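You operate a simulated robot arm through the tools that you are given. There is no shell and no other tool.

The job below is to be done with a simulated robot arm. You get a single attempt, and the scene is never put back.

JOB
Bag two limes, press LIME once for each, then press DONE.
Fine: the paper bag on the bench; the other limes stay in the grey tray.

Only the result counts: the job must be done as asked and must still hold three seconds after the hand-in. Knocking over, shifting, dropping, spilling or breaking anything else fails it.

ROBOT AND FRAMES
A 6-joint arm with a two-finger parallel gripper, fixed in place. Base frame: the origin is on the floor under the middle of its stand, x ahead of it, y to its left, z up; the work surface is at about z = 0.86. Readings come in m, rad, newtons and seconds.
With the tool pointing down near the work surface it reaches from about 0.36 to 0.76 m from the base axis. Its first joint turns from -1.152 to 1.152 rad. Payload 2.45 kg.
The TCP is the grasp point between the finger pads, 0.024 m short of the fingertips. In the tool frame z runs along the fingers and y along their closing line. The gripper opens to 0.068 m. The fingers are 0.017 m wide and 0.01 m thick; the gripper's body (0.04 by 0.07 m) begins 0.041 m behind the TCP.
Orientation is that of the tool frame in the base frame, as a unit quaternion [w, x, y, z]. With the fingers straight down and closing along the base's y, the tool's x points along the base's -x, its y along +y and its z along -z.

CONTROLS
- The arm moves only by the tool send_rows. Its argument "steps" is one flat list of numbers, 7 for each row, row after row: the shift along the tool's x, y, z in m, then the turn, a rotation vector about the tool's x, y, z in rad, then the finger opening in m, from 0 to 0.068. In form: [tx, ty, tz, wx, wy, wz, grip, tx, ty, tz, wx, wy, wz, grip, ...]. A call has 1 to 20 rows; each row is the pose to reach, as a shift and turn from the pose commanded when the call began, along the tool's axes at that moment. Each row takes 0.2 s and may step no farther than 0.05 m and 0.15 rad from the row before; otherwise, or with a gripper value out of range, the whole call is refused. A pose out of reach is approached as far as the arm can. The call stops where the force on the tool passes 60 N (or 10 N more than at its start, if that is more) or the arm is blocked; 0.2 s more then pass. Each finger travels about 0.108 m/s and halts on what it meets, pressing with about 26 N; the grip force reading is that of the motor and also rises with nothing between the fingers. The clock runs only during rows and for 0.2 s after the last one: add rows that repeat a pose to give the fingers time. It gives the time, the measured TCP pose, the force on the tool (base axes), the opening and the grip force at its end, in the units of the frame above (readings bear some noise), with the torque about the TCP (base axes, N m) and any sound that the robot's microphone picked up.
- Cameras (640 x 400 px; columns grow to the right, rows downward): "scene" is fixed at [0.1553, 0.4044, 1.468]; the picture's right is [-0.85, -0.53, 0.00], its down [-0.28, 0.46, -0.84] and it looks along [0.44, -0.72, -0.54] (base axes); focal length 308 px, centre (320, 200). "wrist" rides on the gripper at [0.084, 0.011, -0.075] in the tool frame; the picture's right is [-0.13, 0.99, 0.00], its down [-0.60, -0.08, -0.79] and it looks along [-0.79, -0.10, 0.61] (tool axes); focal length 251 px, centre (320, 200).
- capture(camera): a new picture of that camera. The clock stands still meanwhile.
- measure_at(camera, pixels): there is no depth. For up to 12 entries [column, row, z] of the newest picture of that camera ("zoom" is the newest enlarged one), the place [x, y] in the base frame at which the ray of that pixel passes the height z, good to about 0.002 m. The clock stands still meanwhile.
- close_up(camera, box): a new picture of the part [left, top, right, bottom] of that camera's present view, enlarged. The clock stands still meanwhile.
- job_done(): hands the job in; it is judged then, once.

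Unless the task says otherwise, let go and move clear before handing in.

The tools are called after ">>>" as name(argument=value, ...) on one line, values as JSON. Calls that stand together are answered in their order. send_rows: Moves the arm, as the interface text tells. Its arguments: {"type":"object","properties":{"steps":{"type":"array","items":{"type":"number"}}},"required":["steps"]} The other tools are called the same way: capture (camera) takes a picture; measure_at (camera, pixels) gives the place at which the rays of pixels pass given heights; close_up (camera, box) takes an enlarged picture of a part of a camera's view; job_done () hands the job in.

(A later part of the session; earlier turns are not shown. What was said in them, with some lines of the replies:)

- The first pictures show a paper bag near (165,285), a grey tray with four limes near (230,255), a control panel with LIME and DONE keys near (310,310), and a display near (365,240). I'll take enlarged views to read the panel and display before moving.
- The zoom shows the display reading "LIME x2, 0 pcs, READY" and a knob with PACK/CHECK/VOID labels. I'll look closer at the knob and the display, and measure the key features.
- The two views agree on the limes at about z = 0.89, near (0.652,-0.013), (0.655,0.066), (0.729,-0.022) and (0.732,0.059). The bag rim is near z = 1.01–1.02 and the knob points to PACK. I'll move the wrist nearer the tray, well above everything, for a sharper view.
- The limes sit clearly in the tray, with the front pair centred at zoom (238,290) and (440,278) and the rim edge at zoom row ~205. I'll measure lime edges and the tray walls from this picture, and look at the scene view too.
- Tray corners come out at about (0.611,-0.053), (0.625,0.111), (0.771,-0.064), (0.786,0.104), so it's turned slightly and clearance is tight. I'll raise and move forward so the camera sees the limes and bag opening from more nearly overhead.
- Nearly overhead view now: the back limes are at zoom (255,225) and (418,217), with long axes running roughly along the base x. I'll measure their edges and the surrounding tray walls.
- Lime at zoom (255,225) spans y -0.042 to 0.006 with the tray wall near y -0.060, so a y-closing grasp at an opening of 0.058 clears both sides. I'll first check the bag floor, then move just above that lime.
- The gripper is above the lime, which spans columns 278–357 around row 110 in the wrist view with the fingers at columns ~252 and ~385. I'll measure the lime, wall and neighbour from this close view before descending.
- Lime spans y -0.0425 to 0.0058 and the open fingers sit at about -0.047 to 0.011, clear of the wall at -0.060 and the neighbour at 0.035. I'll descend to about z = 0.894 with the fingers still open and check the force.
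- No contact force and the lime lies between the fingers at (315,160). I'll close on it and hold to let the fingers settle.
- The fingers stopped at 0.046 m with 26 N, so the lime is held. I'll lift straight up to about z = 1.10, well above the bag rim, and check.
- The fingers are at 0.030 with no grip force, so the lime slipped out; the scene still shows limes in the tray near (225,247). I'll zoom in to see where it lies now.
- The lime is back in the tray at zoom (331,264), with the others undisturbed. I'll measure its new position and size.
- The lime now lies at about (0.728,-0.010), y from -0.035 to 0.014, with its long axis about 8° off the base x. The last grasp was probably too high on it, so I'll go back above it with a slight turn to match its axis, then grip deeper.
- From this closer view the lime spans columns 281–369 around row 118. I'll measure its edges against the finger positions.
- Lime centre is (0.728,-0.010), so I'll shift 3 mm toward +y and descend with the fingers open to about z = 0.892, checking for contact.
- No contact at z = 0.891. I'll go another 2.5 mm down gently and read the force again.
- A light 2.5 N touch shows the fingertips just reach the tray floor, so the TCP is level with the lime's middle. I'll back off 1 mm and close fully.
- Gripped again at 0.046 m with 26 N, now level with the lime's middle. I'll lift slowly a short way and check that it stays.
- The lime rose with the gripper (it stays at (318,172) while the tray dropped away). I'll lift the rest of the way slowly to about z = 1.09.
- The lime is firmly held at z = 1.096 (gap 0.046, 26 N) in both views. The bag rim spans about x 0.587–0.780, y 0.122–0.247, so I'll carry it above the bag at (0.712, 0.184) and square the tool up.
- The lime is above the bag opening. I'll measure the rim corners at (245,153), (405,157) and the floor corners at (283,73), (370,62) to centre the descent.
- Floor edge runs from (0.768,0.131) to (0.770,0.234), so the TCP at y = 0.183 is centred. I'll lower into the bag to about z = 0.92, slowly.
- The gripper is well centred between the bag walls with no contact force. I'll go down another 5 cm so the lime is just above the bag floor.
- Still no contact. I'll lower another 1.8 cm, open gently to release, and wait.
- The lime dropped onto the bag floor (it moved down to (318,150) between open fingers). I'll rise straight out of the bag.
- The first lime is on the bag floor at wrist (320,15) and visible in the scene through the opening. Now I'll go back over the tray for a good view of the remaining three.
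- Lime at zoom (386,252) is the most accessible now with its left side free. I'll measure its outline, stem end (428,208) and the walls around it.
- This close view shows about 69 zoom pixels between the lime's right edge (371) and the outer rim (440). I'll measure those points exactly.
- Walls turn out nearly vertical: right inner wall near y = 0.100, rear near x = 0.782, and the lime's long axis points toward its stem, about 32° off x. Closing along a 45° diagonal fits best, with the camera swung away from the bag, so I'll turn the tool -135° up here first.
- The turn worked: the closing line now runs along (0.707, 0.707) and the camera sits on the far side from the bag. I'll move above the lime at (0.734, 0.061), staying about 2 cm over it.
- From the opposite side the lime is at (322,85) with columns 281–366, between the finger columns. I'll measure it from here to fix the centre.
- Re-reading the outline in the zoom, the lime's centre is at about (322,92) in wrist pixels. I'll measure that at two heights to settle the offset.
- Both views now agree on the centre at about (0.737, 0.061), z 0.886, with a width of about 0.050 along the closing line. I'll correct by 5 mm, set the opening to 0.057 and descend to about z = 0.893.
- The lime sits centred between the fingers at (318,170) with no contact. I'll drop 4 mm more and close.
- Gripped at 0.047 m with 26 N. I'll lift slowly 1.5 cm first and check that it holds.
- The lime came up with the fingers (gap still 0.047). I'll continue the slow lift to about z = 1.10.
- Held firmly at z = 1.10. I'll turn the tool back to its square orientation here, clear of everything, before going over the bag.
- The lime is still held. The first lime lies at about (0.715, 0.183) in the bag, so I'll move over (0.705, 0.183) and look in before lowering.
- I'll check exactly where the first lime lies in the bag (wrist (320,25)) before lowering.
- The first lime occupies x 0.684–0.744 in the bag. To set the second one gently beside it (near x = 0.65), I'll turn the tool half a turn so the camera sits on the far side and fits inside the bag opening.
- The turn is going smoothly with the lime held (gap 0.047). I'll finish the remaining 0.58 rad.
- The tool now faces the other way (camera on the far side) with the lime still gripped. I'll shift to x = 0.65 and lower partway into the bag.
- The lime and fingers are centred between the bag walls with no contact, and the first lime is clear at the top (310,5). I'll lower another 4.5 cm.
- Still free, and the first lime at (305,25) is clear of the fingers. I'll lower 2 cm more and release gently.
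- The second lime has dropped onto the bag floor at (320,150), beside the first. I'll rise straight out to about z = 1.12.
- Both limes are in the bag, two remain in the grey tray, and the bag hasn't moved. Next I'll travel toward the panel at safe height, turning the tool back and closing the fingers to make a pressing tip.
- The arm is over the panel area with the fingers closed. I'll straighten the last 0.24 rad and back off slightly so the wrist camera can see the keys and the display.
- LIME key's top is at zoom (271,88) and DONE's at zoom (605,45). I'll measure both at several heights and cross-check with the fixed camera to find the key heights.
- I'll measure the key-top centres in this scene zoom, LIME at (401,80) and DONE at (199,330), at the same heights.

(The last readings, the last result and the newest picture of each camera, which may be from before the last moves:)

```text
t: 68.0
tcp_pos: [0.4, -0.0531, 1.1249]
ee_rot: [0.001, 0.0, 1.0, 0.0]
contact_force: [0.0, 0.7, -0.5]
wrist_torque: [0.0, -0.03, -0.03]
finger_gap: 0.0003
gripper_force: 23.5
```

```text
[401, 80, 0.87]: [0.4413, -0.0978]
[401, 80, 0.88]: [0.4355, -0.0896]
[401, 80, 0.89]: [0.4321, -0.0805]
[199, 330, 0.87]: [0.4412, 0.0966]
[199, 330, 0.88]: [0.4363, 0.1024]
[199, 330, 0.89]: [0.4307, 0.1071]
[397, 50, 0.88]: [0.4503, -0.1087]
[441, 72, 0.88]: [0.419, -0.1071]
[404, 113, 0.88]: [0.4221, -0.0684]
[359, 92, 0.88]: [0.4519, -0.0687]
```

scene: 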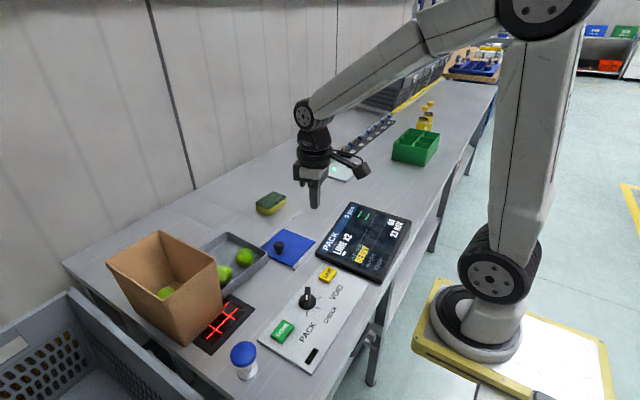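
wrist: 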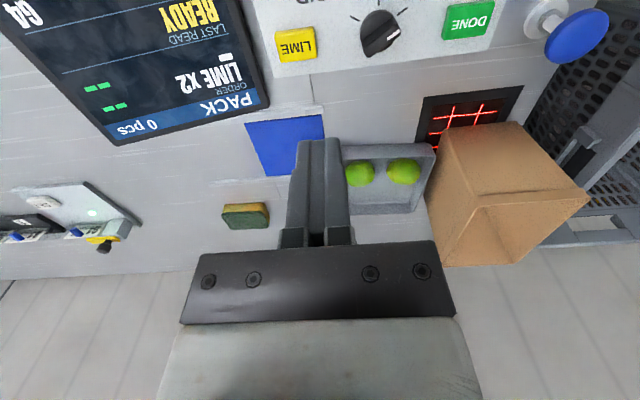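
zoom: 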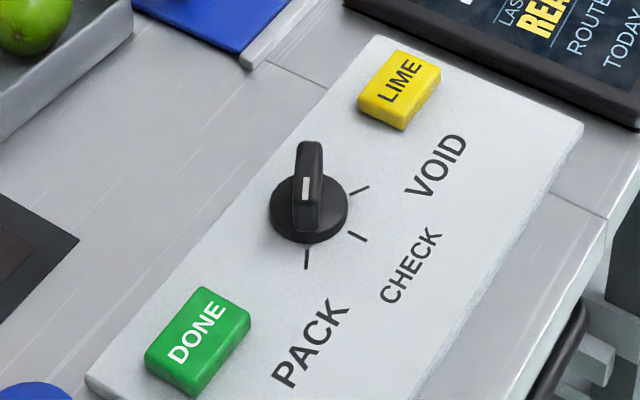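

The key tops come out at z ≈ 0.885, with LIME centred at about (0.433, -0.0845) and DONE at about (0.434, 0.104). I'll move above LIME, with the fingertips about 2 cm over it.

>>> send_rows(steps=[-0.01, -0.01, 0.03, 0, 0, 0, 0, -0.02, -0.02, 0.065, 0, 0, 0, 0, -0.033, -0.0314, 0.1, 0, 0, 0, 0, -0.033, -0.0314, 0.135, 0, 0, 0, 0, -0.033, -0.0314, 0.165, 0, 0, 0, 0, -0.033, -0.0314, 0.19, 0, 0, 0, 0, -0.033, -0.0314, 0.195, 0, 0, 0, 0, -0.033, -0.0314, 0.195, 0, 0, 0, 0])

>>> capture(camera="wrist")

>>> close_up(camera="scene", box=[260, 195, 420, 315])

```text
t: 69.8
tcp_pos: [0.4339, -0.0819, 0.93]
ee_rot: [0.001, -0.001, 1.0, 0.0]
contact_force: [-0.7, 0.5, -0.7]
wrist_torque: [-0.02, -0.03, -0.03]
finger_gap: 0.0
gripper_force: 23.9
```

```text
taken
```

wrist: 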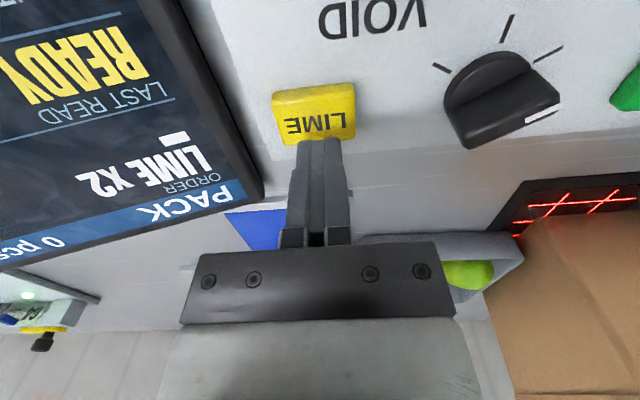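

```text
3.33 times, centred on (340, 255) of scene
```

zoom: 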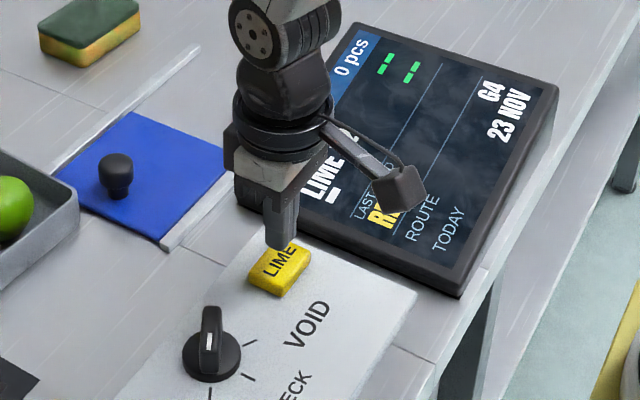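

The tip projects to about (320,122), right on the LIME lettering. I'll descend to just above contact and then in 1 mm steps, watching force and sound.

>>> send_rows(steps=[0.0, 0.0, 0.006, 0, 0, 0, 0, 0.0, 0.0, 0.012, 0, 0, 0, 0, 0.0, 0.0, 0.016, 0, 0, 0, 0, 0.0, 0.0, 0.018, 0, 0, 0, 0, 0.0, 0.0, 0.018, 0, 0, 0, 0])

>>> close_up(camera="scene", box=[280, 235, 360, 295])

>>> capture(camera="wrist")

```text
t: 71.0
tcp_pos: [0.4343, -0.0828, 0.9124]
ee_rot: [0.0, -0.001, 1.0, 0.001]
contact_force: [0.0, 0.3, -0.1]
wrist_torque: [-0.01, -0.02, -0.01]
finger_gap: 0.0
gripper_force: 23.0
```

```text
6.67 times, centred on (320, 265) of scene
```

zoom: 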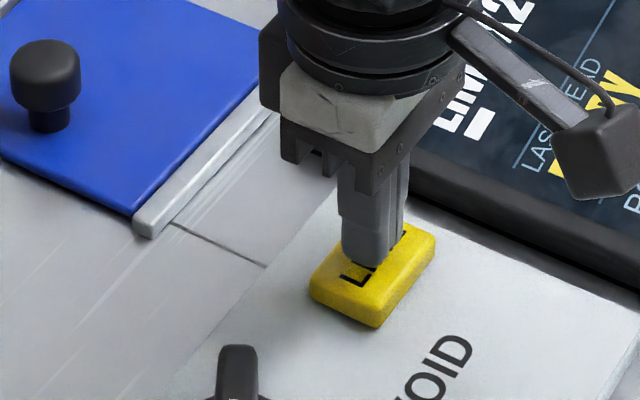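

```text
taken
```

wrist: 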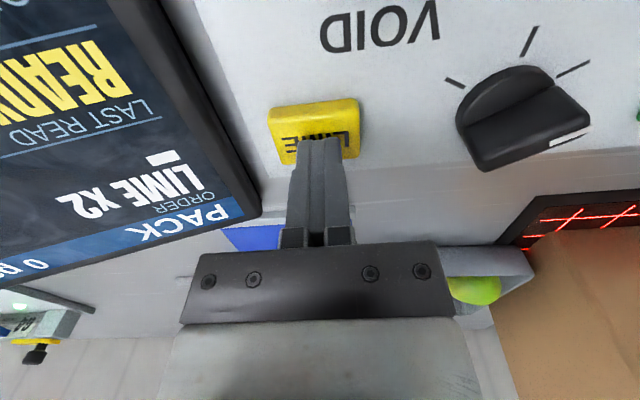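

The fingertips hover over the middle of the key without contact. I'll go down 4 mm in 1 mm steps.

>>> send_rows(steps=[0, 0, 0.001, 0, 0, 0, 0, 0, 0, 0.002, 0, 0, 0, 0, 0, 0, 0.003, 0, 0, 0, 0, 0, 0, 0.004, 0, 0, 0, 0])

```text
t: 72.0
tcp_pos: [0.4344, -0.0829, 0.9084]
ee_rot: [0.0, -0.001, 1.0, 0.0]
contact_force: [-0.3, 0.2, -0.6]
wrist_torque: [-0.03, -0.01, 0.02]
finger_gap: 0.0001
gripper_force: 23.2
```

No contact yet at z = 0.908. I'll continue another 4 mm in 1 mm steps.

>>> send_rows(steps=[0, 0, 0.001, 0, 0, 0, 0, 0, 0, 0.002, 0, 0, 0, 0, 0, 0, 0.003, 0, 0, 0, 0, 0, 0, 0.004, 0, 0, 0, 0])

>>> close_up(camera="scene", box=[280, 195, 420, 295])

```text
t: 73.0
tcp_pos: [0.4343, -0.0831, 0.9047]
ee_rot: [0.0, -0.001, 1.0, 0.0]
contact_force: [-0.2, -0.5, 1.2]
wrist_torque: [-0.09, -0.02, 0.02]
finger_gap: 0.0001
gripper_force: 23.5
```

```text
4.00 times, centred on (350, 245) of scene
```

zoom: 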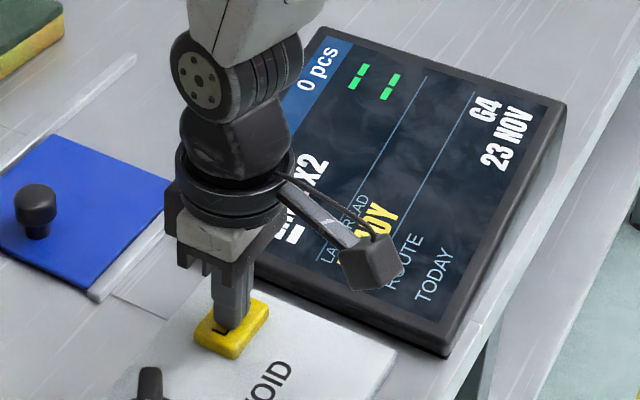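

A slight 1.2 N reading suggests first contact at z = 0.905, and the display still shows 0 pcs. I'll press 2 mm further.

>>> send_rows(steps=[0, 0, 0.001, 0, 0, 0, 0, 0, 0, 0.002, 0, 0, 0, 0, 0, 0, 0.002, 0, 0, 0, 0])

>>> close_up(camera="scene", box=[280, 195, 420, 295])

```text
t: 73.8
tcp_pos: [0.434, -0.0823, 0.9021]
ee_rot: [0.001, -0.002, 1.0, -0.001]
contact_force: [-1.2, 0.6, 2.3]
wrist_torque: [0.0, 0.01, 0.03]
finger_gap: 0.0001
gripper_force: 23.1
heard: click
```

```text
4.00 times, centred on (350, 245) of scene
```

zoom: 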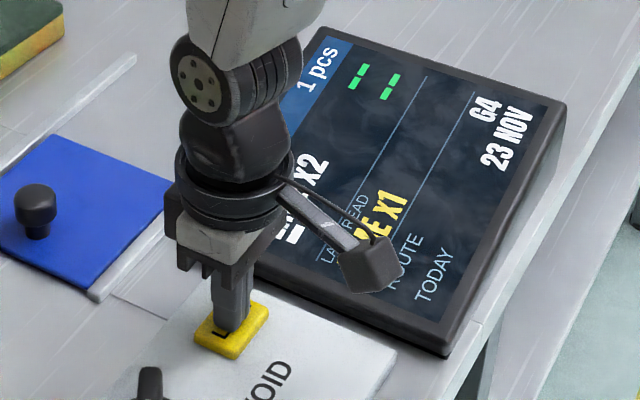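

A click was heard and the display now shows "1 pcs" and "LIME X1". I'll lift 1.3 cm to let the key spring back and check that the count stays at 1.

>>> send_rows(steps=[0, 0, -0.003, 0, 0, 0, 0, 0, 0, -0.008, 0, 0, 0, 0, 0, 0, -0.013, 0, 0, 0, 0, 0, 0, -0.013, 0, 0, 0, 0, 0, 0, -0.013, 0, 0, 0, 0])

>>> close_up(camera="scene", box=[280, 195, 420, 295])

```text
t: 75.0
tcp_pos: [0.4339, -0.0815, 0.9157]
ee_rot: [0.0, -0.001, 1.0, 0.0]
contact_force: [-0.9, -0.1, -1.0]
wrist_torque: [0.03, 0.02, -0.01]
finger_gap: 0.0
gripper_force: 23.5
```

```text
4.00 times, centred on (350, 245) of scene
```

zoom: 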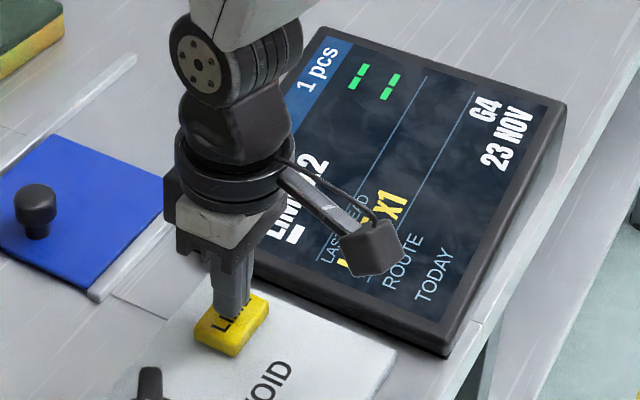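

The key popped back up and the count stays at 1. I'll press a second time the same way, ending at the same depth.

>>> send_rows(steps=[0, 0, 0.004, 0, 0, 0, 0, 0, 0, 0.008, 0, 0, 0, 0, 0, 0, 0.01, 0, 0, 0, 0, 0, 0, 0.011, 0, 0, 0, 0, 0, 0, 0.012, 0, 0, 0, 0, 0, 0, 0.013, 0, 0, 0, 0, 0, 0, 0.013, 0, 0, 0, 0])

>>> close_up(camera="scene", box=[280, 195, 420, 295])

```text
t: 76.6
tcp_pos: [0.4337, -0.0827, 0.9023]
ee_rot: [-0.001, -0.001, 1.0, 0.0]
contact_force: [-0.1, 1.8, 3.2]
wrist_torque: [0.05, -0.01, 0.01]
finger_gap: 0.0002
gripper_force: 23.6
heard: click
```

```text
4.00 times, centred on (350, 245) of scene
```

zoom: 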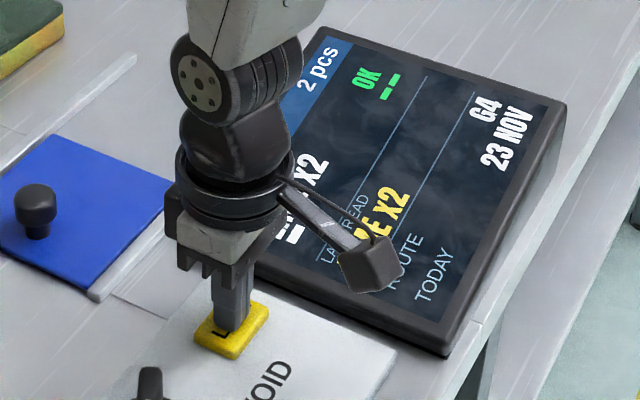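

A second click; the display shows "2 pcs" and a green OK. I'll lift clear to z ≈ 1.0 and move over DONE at (0.434, 0.104), passing high over the knob.

>>> send_rows(steps=[0, 0, -0.004, 0, 0, 0, 0, 0, 0, -0.015, 0, 0, 0, 0, 0, 0, -0.045, 0, 0, 0, 0, 0, 0, -0.08, 0, 0, 0, 0, 0, 0, -0.1, 0, 0, 0, 0, 0, 0.04, -0.1, 0, 0, 0, 0, 0, 0.08, -0.1, 0, 0, 0, 0, 0, 0.12, -0.1, 0, 0, 0, 0, 0, 0.16, -0.1, 0, 0, 0, 0, 0, 0.187, -0.1, 0, 0, 0, 0, 0, 0.187, -0.1, 0, 0, 0, 0])

>>> capture(camera="wrist")

>>> capture(camera="scene")

>>> close_up(camera="scene", box=[240, 190, 430, 380])

```text
t: 79.0
tcp_pos: [0.4312, 0.1035, 1.0035]
ee_rot: [0.0, -0.001, 1.0, 0.0]
contact_force: [-0.4, 0.1, 0.5]
wrist_torque: [-0.03, 0.01, -0.03]
finger_gap: 0.0
gripper_force: 23.5
```

```text
taken
```

wrist: 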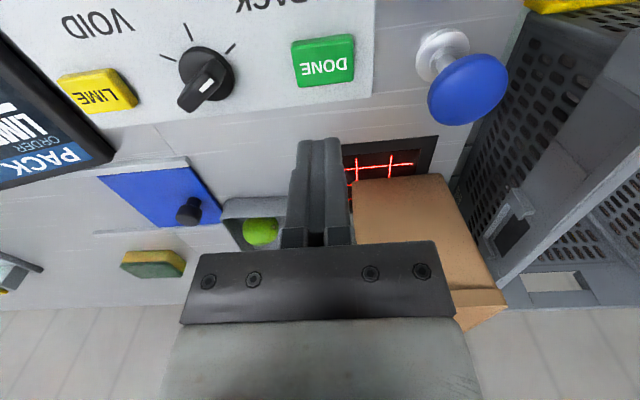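

```text
taken
```

scene: 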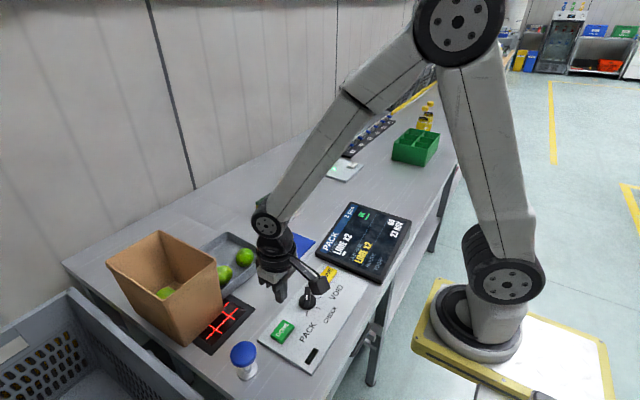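

```text
2.11 times, centred on (335, 285) of scene
```

zoom: 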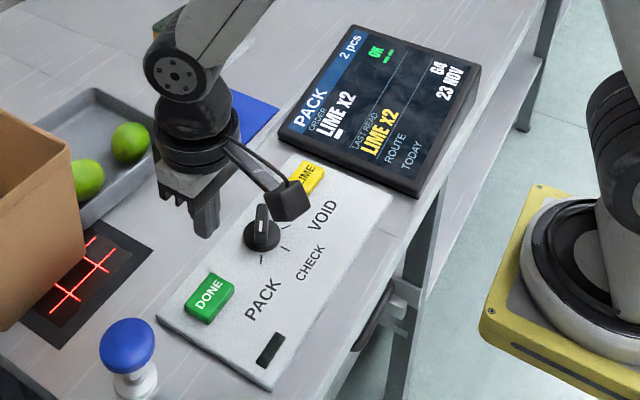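

The wrist view puts the tip's landing point at about (320,63), in the middle of the DONE key at (323,64), and the display reads "LIME X2, 2 pcs". I'll descend to just above the key.

>>> send_rows(steps=[-0.001, 0.001, 0.02, 0, 0, 0, 0, -0.001, 0.001, 0.045, 0, 0, 0, 0, -0.001, 0.001, 0.065, 0, 0, 0, 0, -0.001, 0.001, 0.08, 0, 0, 0, 0, -0.001, 0.001, 0.09, 0, 0, 0, 0, -0.001, 0.001, 0.09, 0, 0, 0, 0])

>>> capture(camera="wrist")

>>> close_up(camera="scene", box=[240, 290, 340, 370])

```text
t: 80.4
tcp_pos: [0.434, 0.104, 0.9118]
ee_rot: [0.0, -0.001, 1.0, 0.001]
contact_force: [0.0, -0.2, -0.3]
wrist_torque: [-0.03, 0.02, 0.02]
finger_gap: 0.0001
gripper_force: 23.7
```

```text
taken
```

wrist: 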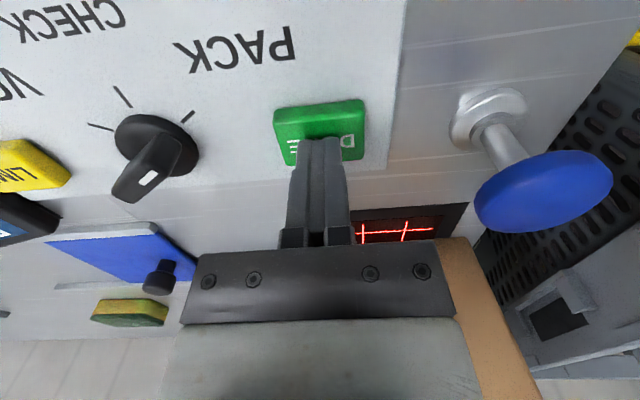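

```text
5.00 times, centred on (290, 330) of scene
```

zoom: 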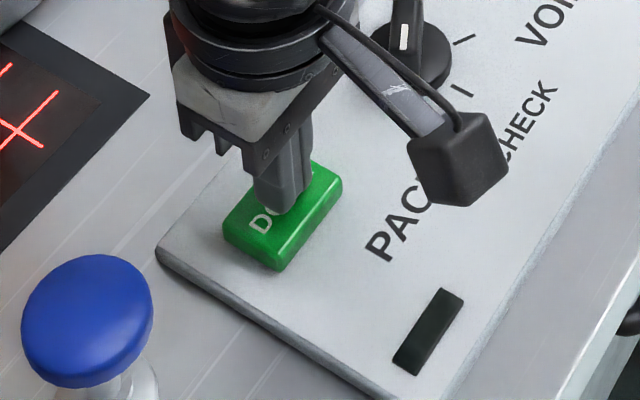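

The tip is over the DONE key centre without contact. I'll press down in small steps to about z = 0.903, matching the depth that clicked on LIME.

>>> send_rows(steps=[0, 0, 0.003, 0, 0, 0, 0, 0, 0, 0.005, 0, 0, 0, 0, 0, 0, 0.006, 0, 0, 0, 0, 0, 0, 0.007, 0, 0, 0, 0, 0, 0, 0.008, 0, 0, 0, 0, 0, 0, 0.009, 0, 0, 0, 0, 0, 0, 0.009, 0, 0, 0, 0])

>>> close_up(camera="scene", box=[240, 190, 430, 380])

```text
t: 82.0
tcp_pos: [0.4351, 0.1063, 0.9033]
ee_rot: [0.001, -0.002, 1.0, 0.0]
contact_force: [-0.5, 2.3, 1.8]
wrist_torque: [0.02, 0.04, 0.01]
finger_gap: 0.0
gripper_force: 23.8
heard: click
```

```text
2.11 times, centred on (335, 285) of scene
```

zoom: 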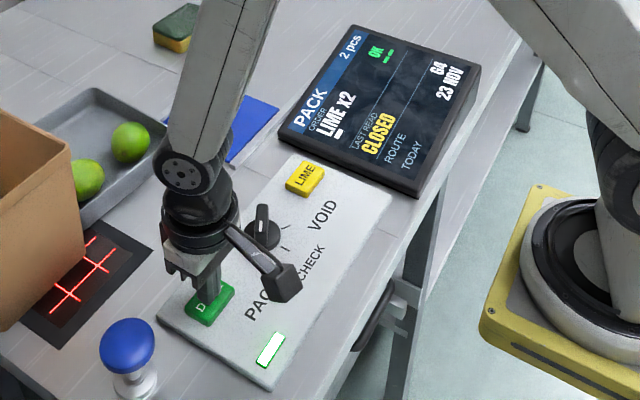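

A click was heard, the display shows "CLOSED" with 2 pcs OK, and the panel lamp lit. I'll lift straight off the key, move clear, and check everything.

>>> send_rows(steps=[0, 0, -0.004, 0, 0, 0, 0, 0, 0, -0.015, 0, 0, 0, 0, 0, 0, -0.045, 0, 0, 0, 0, 0, 0, -0.085, 0, 0, 0, 0, 0, 0, -0.125, 0, 0, 0, 0, 0, 0, -0.165, 0, 0, 0, 0, 0, 0, -0.205, 0, 0, 0, 0, -0.02, -0.03, -0.23, 0, 0, 0, 0.01, -0.04, -0.06, -0.25, 0, 0, 0, 0.03, -0.06, -0.09, -0.27, 0, 0, 0, 0.04, -0.06, -0.12, -0.29, 0, 0, 0, 0.05, -0.06, -0.15, -0.3, 0, 0, 0, 0.058, -0.06, -0.15, -0.3, 0, 0, 0, 0.058])

>>> capture(camera="scene")

>>> close_up(camera="scene", box=[240, 190, 430, 380])

>>> close_up(camera="scene", box=[90, 210, 290, 390])

>>> capture(camera="wrist")

```text
t: 84.8
tcp_pos: [0.4963, -0.0453, 1.2024]
ee_rot: [0.0, -0.001, 1.0, 0.0]
contact_force: [0.6, -0.8, -0.6]
wrist_torque: [-0.01, -0.02, -0.01]
finger_gap: 0.058
gripper_force: 0.0
```

```text
taken
```

scene: 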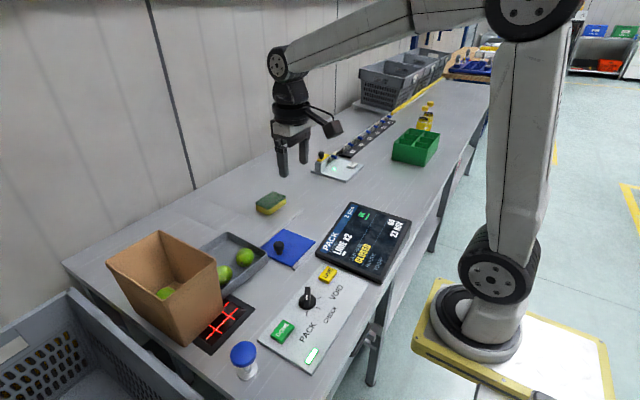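

```text
2.11 times, centred on (335, 285) of scene
```

zoom: 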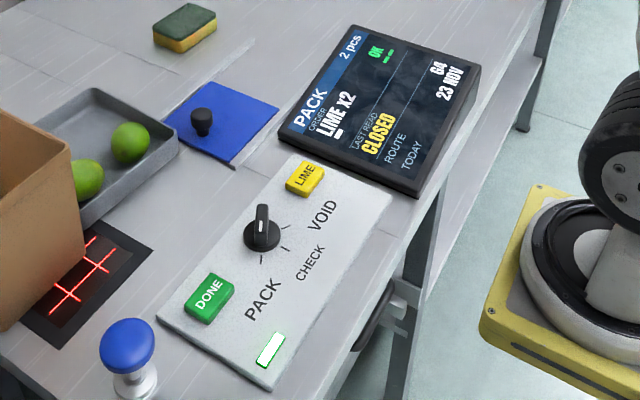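

```text
2.22 times, centred on (190, 300) of scene
```

zoom: 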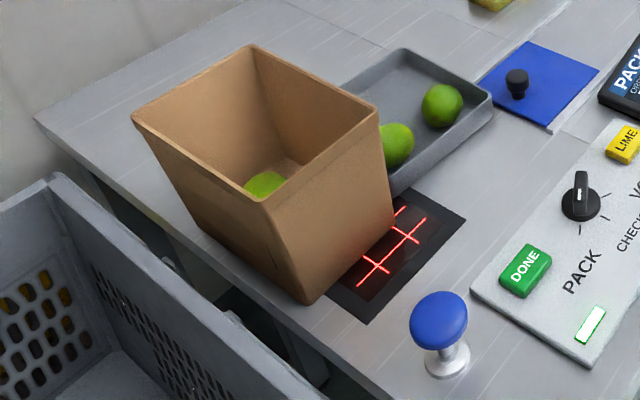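

```text
taken
```

wrist: 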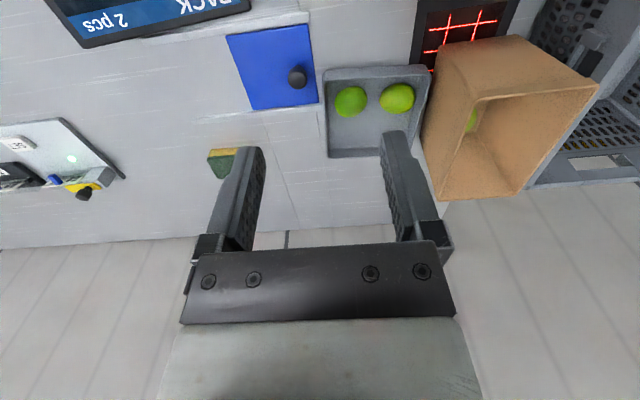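

The display reads "CLOSED, LIME x2, 2 pcs, OK". Two limes remain in the grey tray at wrist (350,102) and (397,98), the other two were released into the bag, nothing else has moved, and the arm is clear. I'm handing in.

>>> job_done()

```text
The job is handed in.
```

The job is handed in: two limes are in the paper bag, LIME was pressed twice, and DONE was pressed once. The display reads "CLOSED", LIME x2, 2 pcs, OK.

- **Bag:** both limes were set down on the bag floor from about 2 cm up. The bag did not appear to move. In the final pictures only one bagged lime is clearly visible, but I saw both on the floor when I released the second.
- **Tray:** the other two limes are still in the grey tray. The first lime slipped out of the gripper on the first try and settled back in the tray about 8 mm from where it started. I picked it up on the second try.
- **Keys:** the microphone picked up one click per press, and the count went 0, 1, 2 before DONE closed the order.

The gripper is empty and clear of everything, and nothing else looked shifted in the final pictures.
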